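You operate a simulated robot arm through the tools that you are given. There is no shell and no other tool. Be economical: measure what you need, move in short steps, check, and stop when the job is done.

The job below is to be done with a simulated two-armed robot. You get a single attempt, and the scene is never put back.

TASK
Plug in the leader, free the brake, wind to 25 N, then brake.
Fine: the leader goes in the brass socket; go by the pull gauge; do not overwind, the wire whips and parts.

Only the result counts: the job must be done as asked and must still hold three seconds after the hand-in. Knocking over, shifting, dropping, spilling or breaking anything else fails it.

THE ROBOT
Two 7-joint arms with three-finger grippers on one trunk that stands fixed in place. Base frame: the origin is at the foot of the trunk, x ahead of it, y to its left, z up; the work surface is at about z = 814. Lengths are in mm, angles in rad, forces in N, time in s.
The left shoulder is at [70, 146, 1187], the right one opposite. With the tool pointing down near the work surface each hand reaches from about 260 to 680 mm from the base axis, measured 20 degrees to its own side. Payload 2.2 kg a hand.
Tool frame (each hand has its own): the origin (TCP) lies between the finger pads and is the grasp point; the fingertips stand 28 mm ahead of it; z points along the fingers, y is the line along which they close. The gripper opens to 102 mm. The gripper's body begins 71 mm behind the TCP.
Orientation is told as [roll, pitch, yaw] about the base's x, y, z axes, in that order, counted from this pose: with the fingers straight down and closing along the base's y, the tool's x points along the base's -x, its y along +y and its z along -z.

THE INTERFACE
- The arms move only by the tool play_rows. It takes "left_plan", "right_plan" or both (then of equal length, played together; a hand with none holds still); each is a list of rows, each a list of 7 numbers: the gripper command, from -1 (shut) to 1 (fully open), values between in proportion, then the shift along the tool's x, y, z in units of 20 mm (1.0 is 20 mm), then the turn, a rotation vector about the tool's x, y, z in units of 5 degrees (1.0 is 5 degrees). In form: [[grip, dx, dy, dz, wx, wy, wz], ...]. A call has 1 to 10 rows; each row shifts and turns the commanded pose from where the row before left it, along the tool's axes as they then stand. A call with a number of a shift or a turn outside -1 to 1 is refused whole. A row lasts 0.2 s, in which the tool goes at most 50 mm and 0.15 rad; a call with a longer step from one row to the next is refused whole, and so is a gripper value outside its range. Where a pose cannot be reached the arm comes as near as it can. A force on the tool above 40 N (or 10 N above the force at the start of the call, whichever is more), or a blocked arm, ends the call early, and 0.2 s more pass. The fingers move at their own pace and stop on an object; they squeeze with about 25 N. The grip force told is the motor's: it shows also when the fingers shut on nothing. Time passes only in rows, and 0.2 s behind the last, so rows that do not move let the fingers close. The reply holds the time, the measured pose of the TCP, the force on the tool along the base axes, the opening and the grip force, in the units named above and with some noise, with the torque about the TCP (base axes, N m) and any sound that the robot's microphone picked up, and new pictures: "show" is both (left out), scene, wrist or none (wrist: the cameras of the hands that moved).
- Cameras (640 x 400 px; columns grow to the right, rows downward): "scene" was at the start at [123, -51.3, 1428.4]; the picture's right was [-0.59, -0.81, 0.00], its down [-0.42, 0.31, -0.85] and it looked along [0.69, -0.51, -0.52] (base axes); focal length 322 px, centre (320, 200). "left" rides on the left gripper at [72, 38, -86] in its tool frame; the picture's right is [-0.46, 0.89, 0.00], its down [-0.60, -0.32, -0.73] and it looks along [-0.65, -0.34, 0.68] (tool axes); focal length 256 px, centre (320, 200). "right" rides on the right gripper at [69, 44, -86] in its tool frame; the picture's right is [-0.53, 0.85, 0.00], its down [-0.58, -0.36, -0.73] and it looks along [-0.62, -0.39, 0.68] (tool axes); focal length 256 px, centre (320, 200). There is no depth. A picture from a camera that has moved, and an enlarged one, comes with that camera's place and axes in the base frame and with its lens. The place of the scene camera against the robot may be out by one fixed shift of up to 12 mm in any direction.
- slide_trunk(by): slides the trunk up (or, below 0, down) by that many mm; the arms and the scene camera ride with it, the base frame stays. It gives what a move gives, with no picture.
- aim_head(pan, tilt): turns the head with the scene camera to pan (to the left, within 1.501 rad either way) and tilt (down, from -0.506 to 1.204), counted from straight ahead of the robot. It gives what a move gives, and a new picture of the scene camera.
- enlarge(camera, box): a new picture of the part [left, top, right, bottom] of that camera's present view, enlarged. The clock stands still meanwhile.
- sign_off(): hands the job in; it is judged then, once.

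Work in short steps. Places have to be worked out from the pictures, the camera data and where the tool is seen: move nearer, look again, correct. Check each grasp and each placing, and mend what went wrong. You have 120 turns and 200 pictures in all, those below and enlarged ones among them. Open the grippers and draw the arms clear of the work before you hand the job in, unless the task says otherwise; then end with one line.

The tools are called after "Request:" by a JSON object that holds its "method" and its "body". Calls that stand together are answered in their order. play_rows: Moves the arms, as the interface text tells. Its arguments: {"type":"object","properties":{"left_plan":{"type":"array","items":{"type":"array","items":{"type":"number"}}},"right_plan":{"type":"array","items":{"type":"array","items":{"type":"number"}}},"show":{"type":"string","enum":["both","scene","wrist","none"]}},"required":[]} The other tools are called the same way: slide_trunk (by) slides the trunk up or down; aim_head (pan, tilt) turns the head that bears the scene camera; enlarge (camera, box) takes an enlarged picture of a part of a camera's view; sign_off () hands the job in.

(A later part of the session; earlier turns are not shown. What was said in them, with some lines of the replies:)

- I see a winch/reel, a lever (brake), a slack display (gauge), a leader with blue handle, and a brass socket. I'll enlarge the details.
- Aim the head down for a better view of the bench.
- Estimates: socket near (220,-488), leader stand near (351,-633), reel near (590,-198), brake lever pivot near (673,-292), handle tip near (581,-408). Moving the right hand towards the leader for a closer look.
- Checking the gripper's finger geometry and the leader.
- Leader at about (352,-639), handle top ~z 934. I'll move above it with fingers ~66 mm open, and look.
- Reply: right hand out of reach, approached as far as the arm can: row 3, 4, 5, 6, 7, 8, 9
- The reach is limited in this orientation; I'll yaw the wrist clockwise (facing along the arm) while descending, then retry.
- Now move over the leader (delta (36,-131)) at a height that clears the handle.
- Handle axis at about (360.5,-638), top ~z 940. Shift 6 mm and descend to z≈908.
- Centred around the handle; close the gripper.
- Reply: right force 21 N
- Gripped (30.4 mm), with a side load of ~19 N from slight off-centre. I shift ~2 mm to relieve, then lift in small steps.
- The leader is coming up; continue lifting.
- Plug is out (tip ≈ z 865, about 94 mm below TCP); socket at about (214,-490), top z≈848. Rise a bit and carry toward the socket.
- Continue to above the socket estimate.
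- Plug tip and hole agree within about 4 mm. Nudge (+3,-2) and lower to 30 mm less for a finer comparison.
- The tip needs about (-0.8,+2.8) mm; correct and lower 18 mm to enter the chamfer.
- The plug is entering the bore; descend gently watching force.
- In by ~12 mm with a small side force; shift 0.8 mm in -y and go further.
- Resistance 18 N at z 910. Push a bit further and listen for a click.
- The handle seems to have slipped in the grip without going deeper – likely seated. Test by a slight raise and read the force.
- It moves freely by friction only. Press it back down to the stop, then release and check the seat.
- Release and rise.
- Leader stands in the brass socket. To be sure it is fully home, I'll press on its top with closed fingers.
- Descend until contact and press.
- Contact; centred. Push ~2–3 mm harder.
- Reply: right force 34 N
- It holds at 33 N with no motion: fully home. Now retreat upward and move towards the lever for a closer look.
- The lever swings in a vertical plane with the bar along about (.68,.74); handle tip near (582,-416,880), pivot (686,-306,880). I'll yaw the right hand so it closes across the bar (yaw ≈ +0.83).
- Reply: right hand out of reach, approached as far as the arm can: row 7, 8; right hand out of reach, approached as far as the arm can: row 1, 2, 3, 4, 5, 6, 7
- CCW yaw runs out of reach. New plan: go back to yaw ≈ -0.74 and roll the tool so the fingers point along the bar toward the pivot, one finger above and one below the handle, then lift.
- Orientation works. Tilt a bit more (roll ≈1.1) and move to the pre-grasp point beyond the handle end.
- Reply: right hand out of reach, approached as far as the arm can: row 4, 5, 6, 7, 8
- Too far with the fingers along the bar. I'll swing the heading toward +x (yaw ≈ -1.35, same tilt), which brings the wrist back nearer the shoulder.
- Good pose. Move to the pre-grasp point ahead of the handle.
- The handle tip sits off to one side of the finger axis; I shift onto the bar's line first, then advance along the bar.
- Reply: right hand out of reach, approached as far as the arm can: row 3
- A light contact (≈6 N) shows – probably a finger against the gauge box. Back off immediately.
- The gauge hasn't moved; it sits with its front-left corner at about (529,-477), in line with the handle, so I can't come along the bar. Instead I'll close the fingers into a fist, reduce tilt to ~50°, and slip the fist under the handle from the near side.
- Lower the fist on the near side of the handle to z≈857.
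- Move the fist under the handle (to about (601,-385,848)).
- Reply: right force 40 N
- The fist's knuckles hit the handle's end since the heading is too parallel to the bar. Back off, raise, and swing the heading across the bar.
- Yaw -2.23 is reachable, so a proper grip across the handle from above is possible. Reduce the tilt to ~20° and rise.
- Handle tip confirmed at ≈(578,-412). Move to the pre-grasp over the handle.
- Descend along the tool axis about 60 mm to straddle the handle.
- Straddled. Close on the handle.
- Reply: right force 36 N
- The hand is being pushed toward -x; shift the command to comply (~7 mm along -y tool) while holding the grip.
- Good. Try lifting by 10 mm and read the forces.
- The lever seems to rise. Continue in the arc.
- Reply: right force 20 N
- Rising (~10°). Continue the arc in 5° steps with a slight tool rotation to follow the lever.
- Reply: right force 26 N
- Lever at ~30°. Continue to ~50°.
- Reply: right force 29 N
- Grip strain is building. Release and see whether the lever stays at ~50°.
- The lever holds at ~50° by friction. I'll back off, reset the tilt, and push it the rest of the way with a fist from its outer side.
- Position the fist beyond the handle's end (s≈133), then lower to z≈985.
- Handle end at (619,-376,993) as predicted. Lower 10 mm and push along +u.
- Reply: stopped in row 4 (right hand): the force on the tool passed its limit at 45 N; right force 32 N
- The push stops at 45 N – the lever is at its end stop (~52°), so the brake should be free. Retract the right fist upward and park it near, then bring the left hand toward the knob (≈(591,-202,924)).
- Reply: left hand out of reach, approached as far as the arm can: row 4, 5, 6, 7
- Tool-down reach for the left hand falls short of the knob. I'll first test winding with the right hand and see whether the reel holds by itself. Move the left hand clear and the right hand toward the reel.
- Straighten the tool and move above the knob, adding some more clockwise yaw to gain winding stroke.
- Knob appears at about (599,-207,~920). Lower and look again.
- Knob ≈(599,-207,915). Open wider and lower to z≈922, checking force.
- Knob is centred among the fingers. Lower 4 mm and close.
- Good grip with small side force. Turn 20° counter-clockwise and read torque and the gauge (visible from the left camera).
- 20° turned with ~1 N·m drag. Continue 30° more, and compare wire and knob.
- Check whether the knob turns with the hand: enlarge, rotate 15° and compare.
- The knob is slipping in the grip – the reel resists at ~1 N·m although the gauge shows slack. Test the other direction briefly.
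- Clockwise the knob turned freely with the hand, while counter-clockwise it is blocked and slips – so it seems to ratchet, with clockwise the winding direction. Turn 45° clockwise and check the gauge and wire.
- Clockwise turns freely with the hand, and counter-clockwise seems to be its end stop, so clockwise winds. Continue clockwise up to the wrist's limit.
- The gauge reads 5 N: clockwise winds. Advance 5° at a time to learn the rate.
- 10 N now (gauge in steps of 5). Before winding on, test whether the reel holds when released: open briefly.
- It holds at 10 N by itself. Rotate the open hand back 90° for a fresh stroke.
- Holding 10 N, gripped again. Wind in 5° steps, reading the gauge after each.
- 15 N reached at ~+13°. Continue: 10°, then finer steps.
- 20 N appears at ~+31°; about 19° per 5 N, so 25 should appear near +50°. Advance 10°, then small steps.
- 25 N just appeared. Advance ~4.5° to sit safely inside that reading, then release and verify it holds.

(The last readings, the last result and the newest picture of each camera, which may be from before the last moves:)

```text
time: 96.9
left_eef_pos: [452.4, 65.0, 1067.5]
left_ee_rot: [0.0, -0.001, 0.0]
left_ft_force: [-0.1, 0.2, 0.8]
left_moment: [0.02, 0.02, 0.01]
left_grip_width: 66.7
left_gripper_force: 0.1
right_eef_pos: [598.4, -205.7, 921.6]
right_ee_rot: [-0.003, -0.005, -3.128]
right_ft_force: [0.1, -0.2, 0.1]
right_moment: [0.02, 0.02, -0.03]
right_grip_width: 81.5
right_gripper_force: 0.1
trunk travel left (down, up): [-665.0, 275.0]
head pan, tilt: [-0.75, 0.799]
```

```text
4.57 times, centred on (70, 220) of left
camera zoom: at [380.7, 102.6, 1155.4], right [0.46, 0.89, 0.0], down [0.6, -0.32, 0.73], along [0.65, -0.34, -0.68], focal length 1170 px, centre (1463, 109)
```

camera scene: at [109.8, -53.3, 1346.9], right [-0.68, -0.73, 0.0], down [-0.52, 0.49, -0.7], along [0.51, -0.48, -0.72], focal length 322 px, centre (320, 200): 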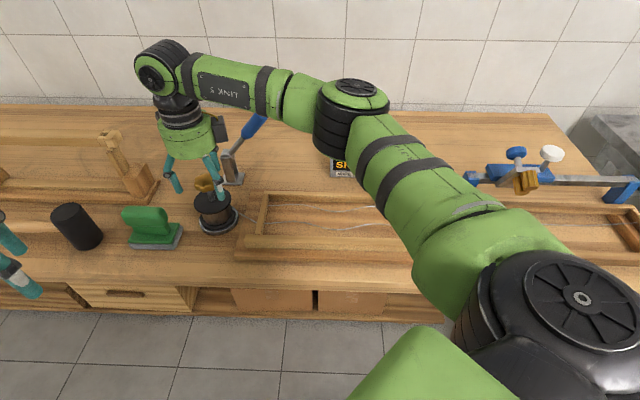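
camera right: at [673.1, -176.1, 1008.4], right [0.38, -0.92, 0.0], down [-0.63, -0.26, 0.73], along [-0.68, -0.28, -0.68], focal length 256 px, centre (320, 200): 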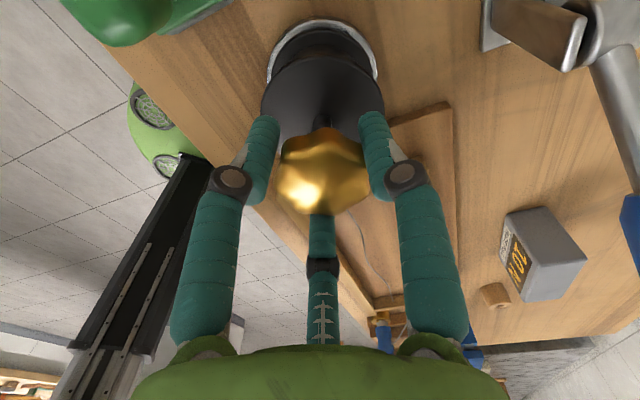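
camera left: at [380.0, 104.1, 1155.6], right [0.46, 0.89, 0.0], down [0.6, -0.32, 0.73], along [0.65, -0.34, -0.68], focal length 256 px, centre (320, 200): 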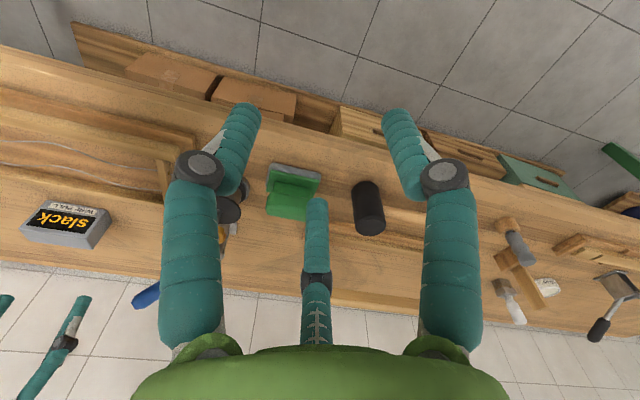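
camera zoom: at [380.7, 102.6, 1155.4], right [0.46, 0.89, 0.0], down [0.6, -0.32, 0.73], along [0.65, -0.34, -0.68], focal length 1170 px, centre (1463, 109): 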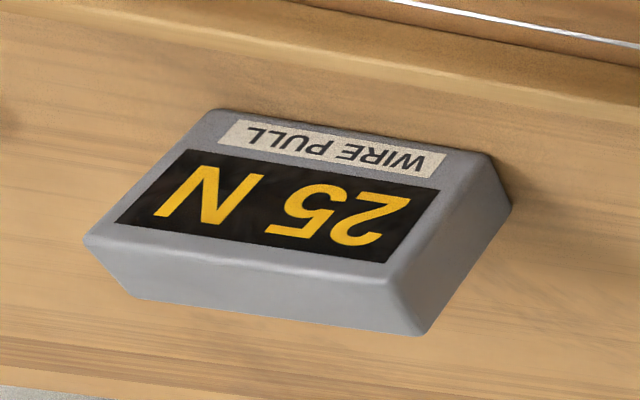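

Holds at 25 N when released. Rise off the knob, turn the hand back and make a fist for the brake.

Request:
{"method": "play_rows", "body": {"right_plan": [[0.7, 0, 0, -1, 0, 0, 0], [0.7, 0, 0, -1, 0, 0, 0], [0.7, 0, 0, -1, 0, 0, 0], [0.7, 0, 0, -1, 0, 0, 0], [0.7, 0, 0, -1, 0, 0, 0], [0.7, 0, 0, -1, 0, 0, 0], [0, 0, 0, 0, 0, 0, -1], [-1, 0, 0, 0, 0, 0, -1], [-1, 0, 0, 0, 0, 0, -1], [-1, 0, 0, 0, 0, 0, -1]], "show": "none"}}

Request:
{"method": "play_rows", "body": {"right_plan": [[-1, 0, 0, 0, 0, 0, -1], [-1, 0, 0, 0, 0, 0, -1], [-1, 0, 0, 0, 0, 0, -1], [-1, 0, 0, 0, 0, 0, -1], [-1, 0, 0, 0, 0, 0, -1], [-1, 0, 0, 0, 0, 0, -0.8], [-1, 0, 0, 0, -1, 0, 0], [-1, 0, 0, 0, -1, 0, 0], [-1, 0, 0, 0, -1, 0, 0], [-1, 0, 0, 0, -1, 0, 0]], "show": "both"}}

```text
time: 99.1
left_eef_pos: [451.6, 63.5, 1067.1]
left_ee_rot: [-0.001, -0.001, 0.0]
left_ft_force: [-0.3, 0.0, -0.4]
left_moment: [-0.03, 0.03, 0.0]
left_grip_width: 66.4
left_gripper_force: 0.0
right_eef_pos: [597.8, -207.8, 1041.1]
right_ee_rot: [-0.003, -0.004, -2.776]
right_ft_force: [-0.5, -0.2, -0.1]
right_moment: [0.01, 0.0, -0.02]
right_grip_width: 2.2
right_gripper_force: 25.0
trunk travel left (down, up): [-665.0, 275.0]
head pan, tilt: [-0.75, 0.799]
```

```text
time: 101.3
left_eef_pos: [451.4, 65.0, 1067.9]
left_ee_rot: [0.0, -0.001, -0.001]
left_ft_force: [0.3, -0.5, -0.2]
left_moment: [0.01, 0.02, -0.01]
left_grip_width: 66.4
left_gripper_force: 0.1
right_eef_pos: [597.8, -206.9, 1041.6]
right_ee_rot: [0.346, -0.001, -2.273]
right_ft_force: [0.0, -0.3, -0.5]
right_moment: [-0.03, 0.0, 0.0]
right_grip_width: 2.2
right_gripper_force: 25.7
trunk travel left (down, up): [-665.0, 275.0]
head pan, tilt: [-0.75, 0.799]
camera scene: at [109.3, -53.1, 1346.9], right [-0.68, -0.73, 0.0], down [-0.52, 0.49, -0.7], along [0.51, -0.48, -0.72], focal length 322 px, centre (320, 200)
camera right: at [651.2, -162.0, 1138.7], right [0.26, -0.92, 0.29], down [-0.82, -0.06, 0.56], along [-0.5, -0.38, -0.77], focal length 256 px, centre (320, 200)
```

scene: 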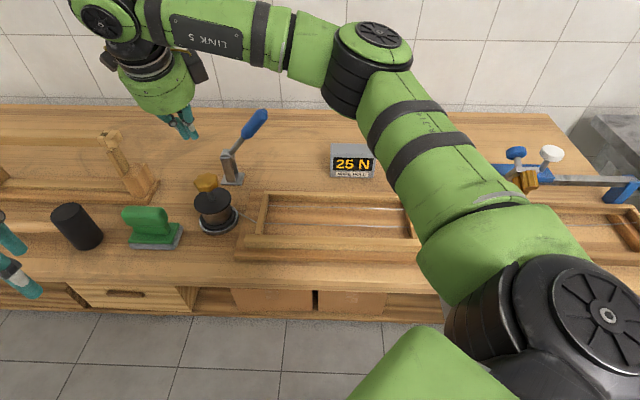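
right: 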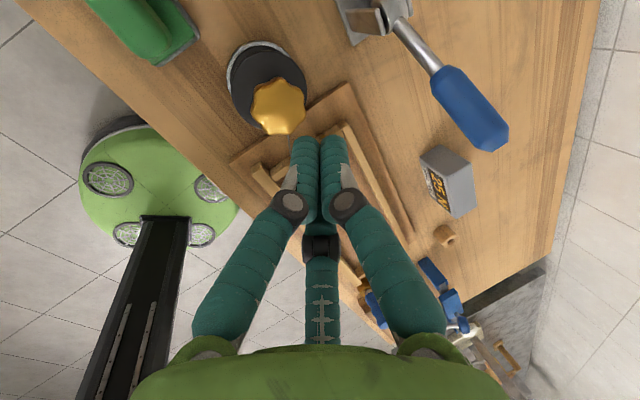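

Still 25 N. Move the fist to above the inner side of the raised lever.

Request:
{"method": "play_rows", "body": {"right_plan": [[-1, -0.46, 0.79, 0.29, 0, 0, 0], [-1, -0.46, 0.79, 0.29, 0, 0, 0], [-1, -0.46, 0.79, 0.29, 0, 0, 0], [-1, -0.46, 0.79, 0.29, 0, 0, 0], [-1, -0.46, 0.79, 0.31, 0, 0, 0], [-1, -0.46, 0.79, 0.31, 0, 0, 0], [-1, -0.46, 0.79, 0.31, 0, 0, 0]], "show": "both"}}

Request:
{"method": "enlarge", "body": {"camera": "scene", "box": [170, 40, 330, 200]}}

```text
time: 102.9
left_eef_pos: [452.9, 64.7, 1067.9]
left_ee_rot: [0.0, 0.0, 0.0]
left_ft_force: [0.2, 0.4, -0.2]
left_moment: [0.0, 0.0, -0.04]
left_grip_width: 66.3
left_gripper_force: 0.1
right_eef_pos: [648.0, -333.2, 1039.8]
right_ee_rot: [0.343, 0.0, -2.273]
right_ft_force: [0.2, 0.2, 0.0]
right_moment: [-0.02, -0.02, -0.02]
right_grip_width: 2.2
right_gripper_force: 24.9
trunk travel left (down, up): [-665.0, 275.0]
head pan, tilt: [-0.75, 0.799]
camera scene: at [109.8, -53.6, 1346.9], right [-0.68, -0.73, 0.0], down [-0.52, 0.49, -0.7], along [0.51, -0.48, -0.72], focal length 322 px, centre (320, 200)
camera right: at [701.5, -288.7, 1135.6], right [0.26, -0.92, 0.29], down [-0.82, -0.06, 0.57], along [-0.5, -0.38, -0.77], focal length 256 px, centre (320, 200)
```

scene: 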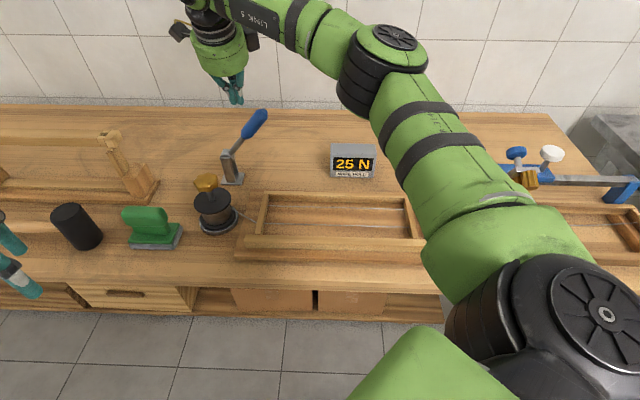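
right: 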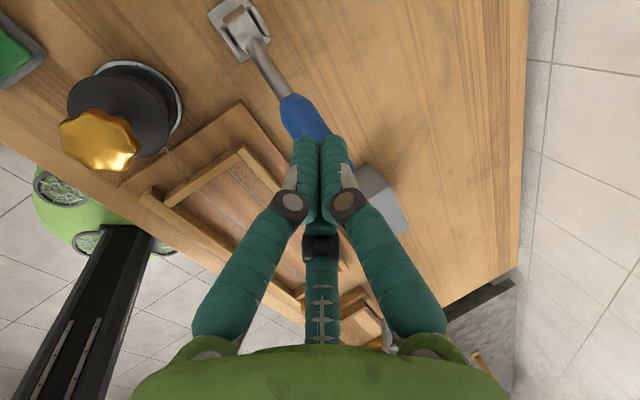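

```text
2.50 times, centred on (250, 120) of scene
camera zoom: at [109.8, -53.6, 1346.9], right [-0.68, -0.73, 0.0], down [-0.52, 0.49, -0.7], along [0.51, -0.48, -0.72], focal length 806 px, centre (495, 400)
```

zoom: 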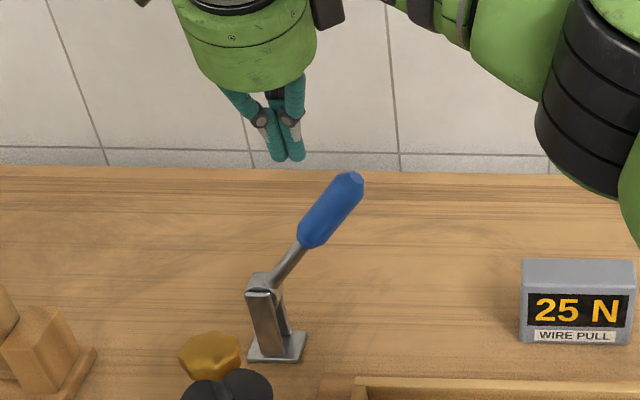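

Lower the fist beside the handle's inner side and start pushing along the arc.

Request:
{"method": "play_rows", "body": {"right_plan": [[-1, -0.075, -0.21, 0.56, 0, 0, 0], [-1, -0.075, -0.21, 0.56, 0, 0, 0], [-1, -0.65, -0.07, 0.03, 0, 0, 0], [-1, -0.56, -0.166, 0.323, 0, 0, 0], [-1, -0.52, -0.178, 0.366, 0, 0, 0]], "show": "scene"}}

```text
time: 104.1
left_eef_pos: [452.3, 63.8, 1068.8]
left_ee_rot: [-0.001, 0.001, 0.0]
left_ft_force: [0.0, 0.9, -1.1]
left_moment: [0.01, 0.02, 0.0]
left_grip_width: 66.3
left_gripper_force: 0.0
right_eef_pos: [620.7, -359.7, 998.4]
right_ee_rot: [0.343, -0.001, -2.272]
right_ft_force: [-0.9, -0.6, -0.3]
right_moment: [0.03, 0.0, -0.01]
right_grip_width: 1.9
right_gripper_force: 24.9
trunk travel left (down, up): [-665.0, 275.0]
head pan, tilt: [-0.75, 0.799]
camera scene: at [109.4, -53.9, 1346.9], right [-0.68, -0.73, 0.0], down [-0.52, 0.49, -0.7], along [0.51, -0.48, -0.72], focal length 322 px, centre (320, 200)
```

scene: 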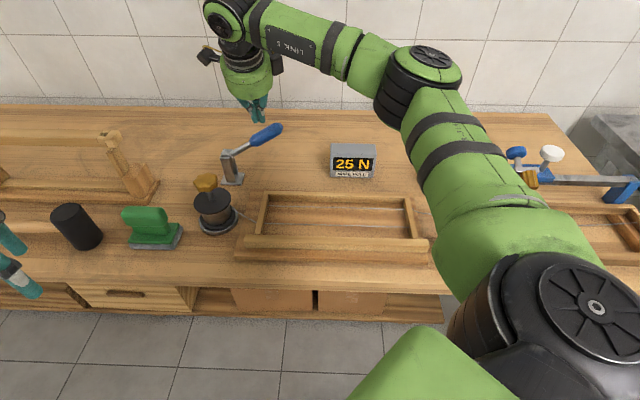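

The lever has already dropped (to ~25°). Check and continue pushing down.

Request:
{"method": "enlarge", "body": {"camera": "scene", "box": [190, 70, 330, 200]}}

```text
3.08 times, centred on (260, 135) of scene
camera zoom: at [109.4, -53.9, 1346.9], right [-0.68, -0.73, 0.0], down [-0.52, 0.49, -0.7], along [0.51, -0.48, -0.72], focal length 992 px, centre (505, 400)
```

zoom: 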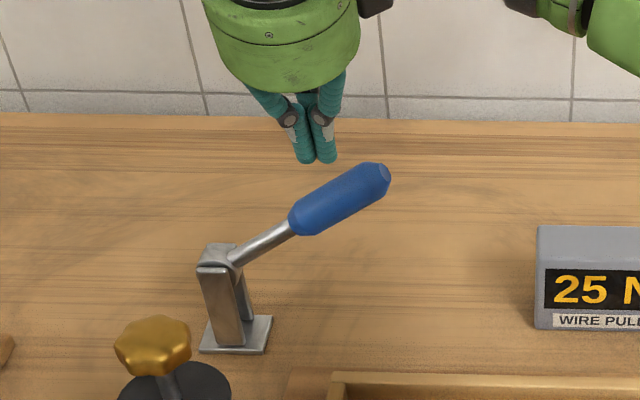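

Request:
{"method": "play_rows", "body": {"right_plan": [[-1, -0.4, -0.16, 0.346, 0, 0, 0], [-1, -0.37, -0.17, 0.38, 0, 0, 0], [-1, -0.324, -0.176, 0.41, 0, 0, 0], [-1, -0.294, -0.18, 0.43, 0, 0, 0], [-1, -0.24, -0.187, 0.459, 0, 0, 0]], "show": "none"}}

Request:
{"method": "enlarge", "body": {"camera": "scene", "box": [190, 70, 390, 200]}}

```text
time: 105.3
left_eef_pos: [453.0, 65.4, 1067.1]
left_ee_rot: [0.0, 0.0, 0.001]
left_ft_force: [0.3, -0.4, -0.6]
left_moment: [0.0, -0.05, 0.04]
left_grip_width: 66.1
left_gripper_force: 0.0
right_eef_pos: [597.3, -381.8, 954.8]
right_ee_rot: [0.345, -0.001, -2.272]
right_ft_force: [0.0, 0.5, 0.4]
right_moment: [0.0, 0.0, 0.0]
right_grip_width: 1.9
right_gripper_force: 24.7
trunk travel left (down, up): [-665.0, 275.0]
head pan, tilt: [-0.75, 0.799]
```

```text
3.08 times, centred on (290, 135) of scene
camera zoom: at [109.7, -53.3, 1346.9], right [-0.68, -0.73, 0.0], down [-0.52, 0.49, -0.7], along [0.51, -0.48, -0.72], focal length 992 px, centre (412, 400)
```

zoom: 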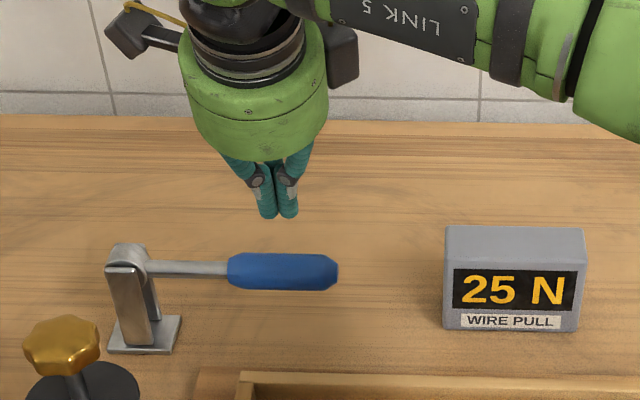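

The lever has snapped back to horizontal and the gauge still reads 25 N. Press it down gently to be sure it is seated.

Request:
{"method": "play_rows", "body": {"right_plan": [[-1, -0.2, -0.19, 0.479, 0, 0, 0], [-1, -0.16, -0.192, 0.494, 0, 0, 0], [-1, -0.1, -0.17, 0.47, 0, 0, 0], [-1, 0, -0.1, 0.3, 0, 0, 0]], "show": "none"}}

Request:
{"method": "enlarge", "body": {"camera": "scene", "box": [190, 70, 390, 200]}}

```text
time: 106.3
left_eef_pos: [453.7, 64.8, 1068.4]
left_ee_rot: [0.001, -0.001, -0.001]
left_ft_force: [-0.6, 0.3, -0.2]
left_moment: [-0.02, 0.0, -0.01]
left_grip_width: 66.2
left_gripper_force: 0.1
right_eef_pos: [590.5, -388.1, 917.6]
right_ee_rot: [0.345, 0.001, -2.272]
right_ft_force: [-0.3, -0.7, -0.4]
right_moment: [0.03, 0.01, 0.0]
right_grip_width: 2.3
right_gripper_force: 25.2
trunk travel left (down, up): [-665.0, 275.0]
head pan, tilt: [-0.75, 0.799]
```

```text
3.08 times, centred on (290, 135) of scene
camera zoom: at [109.7, -53.3, 1346.9], right [-0.68, -0.73, 0.0], down [-0.52, 0.49, -0.7], along [0.51, -0.48, -0.72], focal length 992 px, centre (412, 400)
```

zoom: 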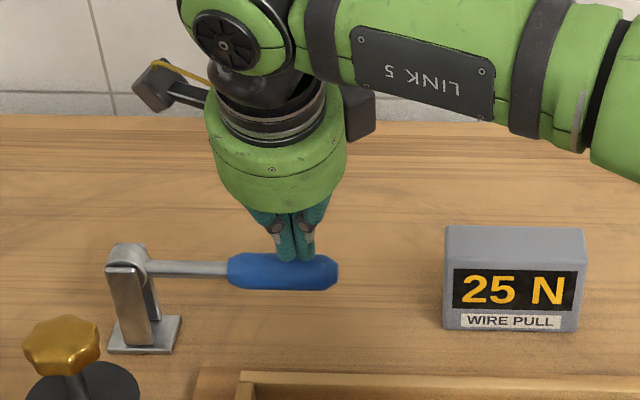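

Request:
{"method": "play_rows", "body": {"right_plan": [[-1, 0, -0.06, 0.16, 0, 0, 0], [-1, 0, -0.06, 0.16, 0, 0, 0]], "show": "none"}}

```text
time: 106.9
left_eef_pos: [452.4, 65.8, 1068.9]
left_ee_rot: [0.002, -0.001, 0.0]
left_ft_force: [-0.5, 1.0, 0.1]
left_moment: [-0.01, -0.01, -0.03]
left_grip_width: 66.3
left_gripper_force: 0.0
right_eef_pos: [589.6, -388.8, 911.7]
right_ee_rot: [0.345, 0.001, -2.273]
right_ft_force: [-1.0, -0.2, 0.3]
right_moment: [-0.01, 0.01, 0.01]
right_grip_width: 2.3
right_gripper_force: 25.2
trunk travel left (down, up): [-665.0, 275.0]
head pan, tilt: [-0.75, 0.799]
```

Request:
{"method": "play_rows", "body": {"right_plan": [[-1, 0, -0.06, 0.16, 0, 0, 0], [-1, 0, -0.04, 0.12, 0, 0, 0]], "show": "wrist"}}

Request:
{"method": "enlarge", "body": {"camera": "scene", "box": [190, 70, 390, 200]}}

```text
time: 107.5
left_eef_pos: [450.7, 65.9, 1069.3]
left_ee_rot: [-0.001, -0.001, 0.0]
left_ft_force: [-0.1, 0.1, 0.1]
left_moment: [0.0, 0.0, -0.01]
left_grip_width: 66.2
left_gripper_force: 0.0
right_eef_pos: [590.9, -389.5, 907.7]
right_ee_rot: [0.348, 0.002, -2.272]
right_ft_force: [-2.0, 0.1, 8.5]
right_moment: [-0.11, 0.1, -0.07]
right_grip_width: 2.5
right_gripper_force: 24.9
trunk travel left (down, up): [-665.0, 275.0]
head pan, tilt: [-0.75, 0.799]
camera right: at [643.2, -343.4, 1004.2], right [0.26, -0.92, 0.29], down [-0.82, -0.06, 0.56], along [-0.5, -0.38, -0.78], focal length 256 px, centre (320, 200)
```

right: 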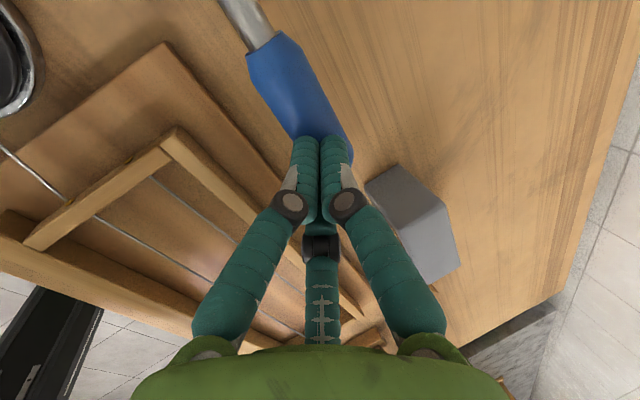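

```text
3.08 times, centred on (290, 135) of scene
camera zoom: at [107.9, -52.2, 1347.3], right [-0.68, -0.73, 0.0], down [-0.52, 0.49, -0.7], along [0.51, -0.48, -0.72], focal length 992 px, centre (412, 400)
```

zoom: 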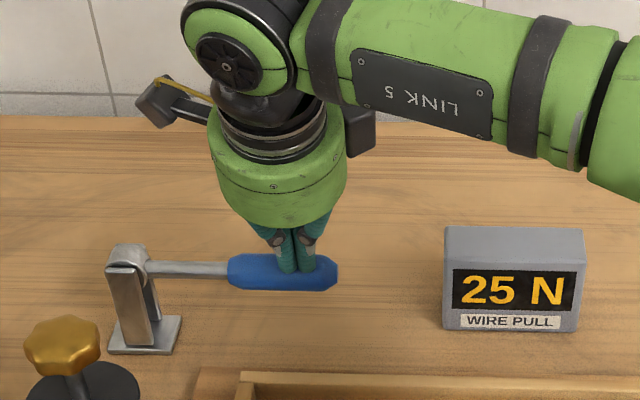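

Contact at 8.5 N with the lever horizontal; press slightly harder to confirm the stop, then retreat.

Request:
{"method": "play_rows", "body": {"right_plan": [[-1, 0, -0.03, 0.08, 0, 0, 0], [-1, 0, 0, 0, 0, 0, 0]], "show": "none"}}

Request:
{"method": "play_rows", "body": {"right_plan": [[-1, 0, 0.3, -0.9, 0, 0, 0], [-1, 0, 0.3, -0.9, 0, 0, 0], [-1, 0, 0.3, -0.9, 0, 0, 0], [-1, 0, 0.3, -0.9, 0, 0, 0], [-1, 0, 0.3, -0.9, 0, 0, 0], [-1, 0, -0.6, -0.6, 0, 0, 0], [-1, 0, -0.8, -0.6, 0, 0, 0], [0, 0, -0.9, -0.3, 0, 0, 0], [0.5, 0, -0.9, -0.3, 0, 0, 0], [1, 0, -0.9, -0.3, 0, 0, 0]], "show": "scene"}}

```text
time: 108.1
left_eef_pos: [450.6, 66.1, 1069.3]
left_ee_rot: [-0.002, -0.001, 0.0]
left_ft_force: [-0.5, 0.9, -0.6]
left_moment: [-0.03, 0.01, 0.01]
left_grip_width: 66.7
left_gripper_force: 0.1
right_eef_pos: [589.2, -388.0, 906.7]
right_ee_rot: [0.35, 0.002, -2.274]
right_ft_force: [0.3, 0.2, 15.8]
right_moment: [-0.23, 0.08, -0.04]
right_grip_width: 2.1
right_gripper_force: 25.5
trunk travel left (down, up): [-665.0, 275.0]
head pan, tilt: [-0.75, 0.799]
```

```text
time: 110.3
left_eef_pos: [452.3, 65.8, 1067.9]
left_ee_rot: [-0.002, 0.001, -0.001]
left_ft_force: [-0.1, 0.4, 0.0]
left_moment: [0.0, 0.01, 0.04]
left_grip_width: 66.2
left_gripper_force: 0.2
right_eef_pos: [517.7, -329.0, 1010.7]
right_ee_rot: [0.346, 0.001, -2.273]
right_ft_force: [-0.4, -0.7, -0.4]
right_moment: [-0.01, -0.01, 0.03]
right_grip_width: 102.2
right_gripper_force: 0.1
trunk travel left (down, up): [-665.0, 275.0]
head pan, tilt: [-0.75, 0.799]
camera scene: at [109.2, -52.8, 1347.0], right [-0.68, -0.73, 0.0], down [-0.52, 0.49, -0.7], along [0.51, -0.48, -0.72], focal length 322 px, centre (320, 200)
```

scene: 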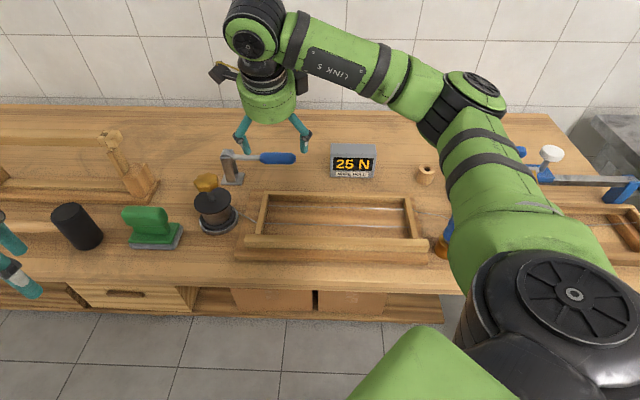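

Brake is seated, gauge 25 N. Raise the arm further and check the leader and the whole scene.

Request:
{"method": "play_rows", "body": {"right_plan": [[1, 0, 0.3, -1, 0, 0, 0], [1, 0, 0.3, -1, 0, 0, 0], [1, 0, -0.5, -1, 0, 0, 0], [1, 0, -0.5, -1, 0, 0, 0], [1, 0, 0, 0, 0, 0, 0], [1, 0, 0, 0, 0, 0, 0], [1, 0, 0, 0, 0, 0, 0]], "show": "both"}}

Request:
{"method": "enlarge", "body": {"camera": "scene", "box": [190, 120, 480, 270]}}

```text
time: 111.9
left_eef_pos: [451.9, 65.2, 1067.3]
left_ee_rot: [0.0, 0.0, 0.0]
left_ft_force: [-0.6, -0.1, 0.2]
left_moment: [-0.01, -0.01, 0.02]
left_grip_width: 66.5
left_gripper_force: 0.1
right_eef_pos: [493.1, -307.5, 1082.5]
right_ee_rot: [0.347, 0.0, -2.272]
right_ft_force: [1.0, -0.2, 0.5]
right_moment: [0.01, -0.01, -0.01]
right_grip_width: 102.1
right_gripper_force: 0.1
trunk travel left (down, up): [-665.0, 275.0]
head pan, tilt: [-0.75, 0.799]
camera scene: at [109.5, -53.1, 1346.9], right [-0.68, -0.73, 0.0], down [-0.52, 0.49, -0.7], along [0.51, -0.48, -0.72], focal length 322 px, centre (320, 200)
camera right: at [546.0, -261.4, 1179.6], right [0.26, -0.92, 0.29], down [-0.82, -0.06, 0.57], along [-0.5, -0.38, -0.77], focal length 256 px, centre (320, 200)
```

scene: 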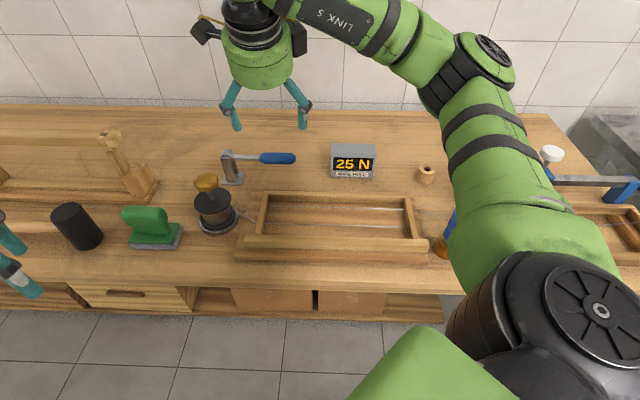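
right: 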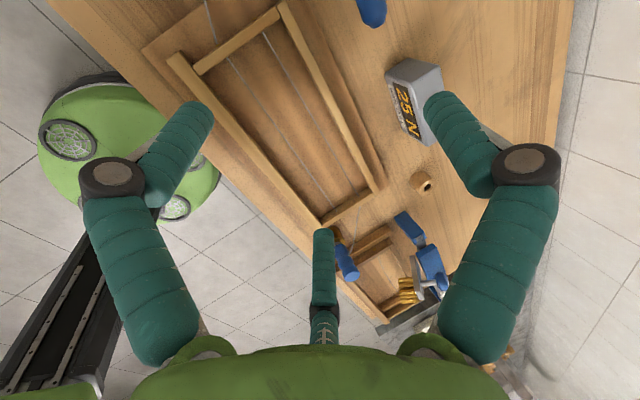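

```text
2.21 times, centred on (335, 195) of scene
camera zoom: at [109.5, -53.1, 1346.9], right [-0.68, -0.73, 0.0], down [-0.52, 0.49, -0.7], along [0.51, -0.48, -0.72], focal length 712 px, centre (287, 211)
```

zoom: 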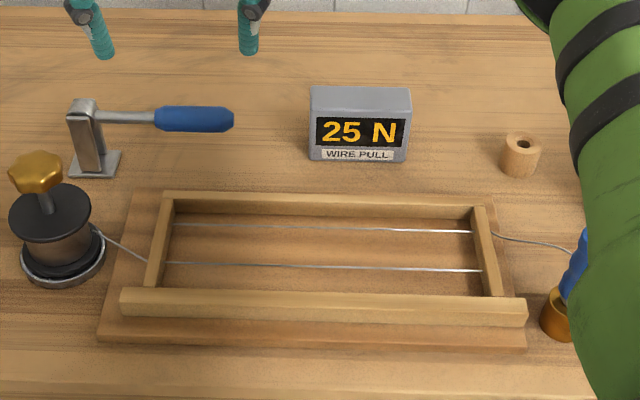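

The wire is taut at 25 N, the brake lever is down, the leader is in the brass socket, and both hands are open and clear. Handing in.

Request:
{"method": "sign_off", "body": {}}

```text
The job is handed in.
```

I handed the job in with the leader plugged into the brass socket, the wire wound to 25 N on the pull gauge, and the brake lever back down. The gauge still read 25 N after I let go of the knob and again after braking. During the job a finger lightly touched the gauge box; it did not appear to have moved.
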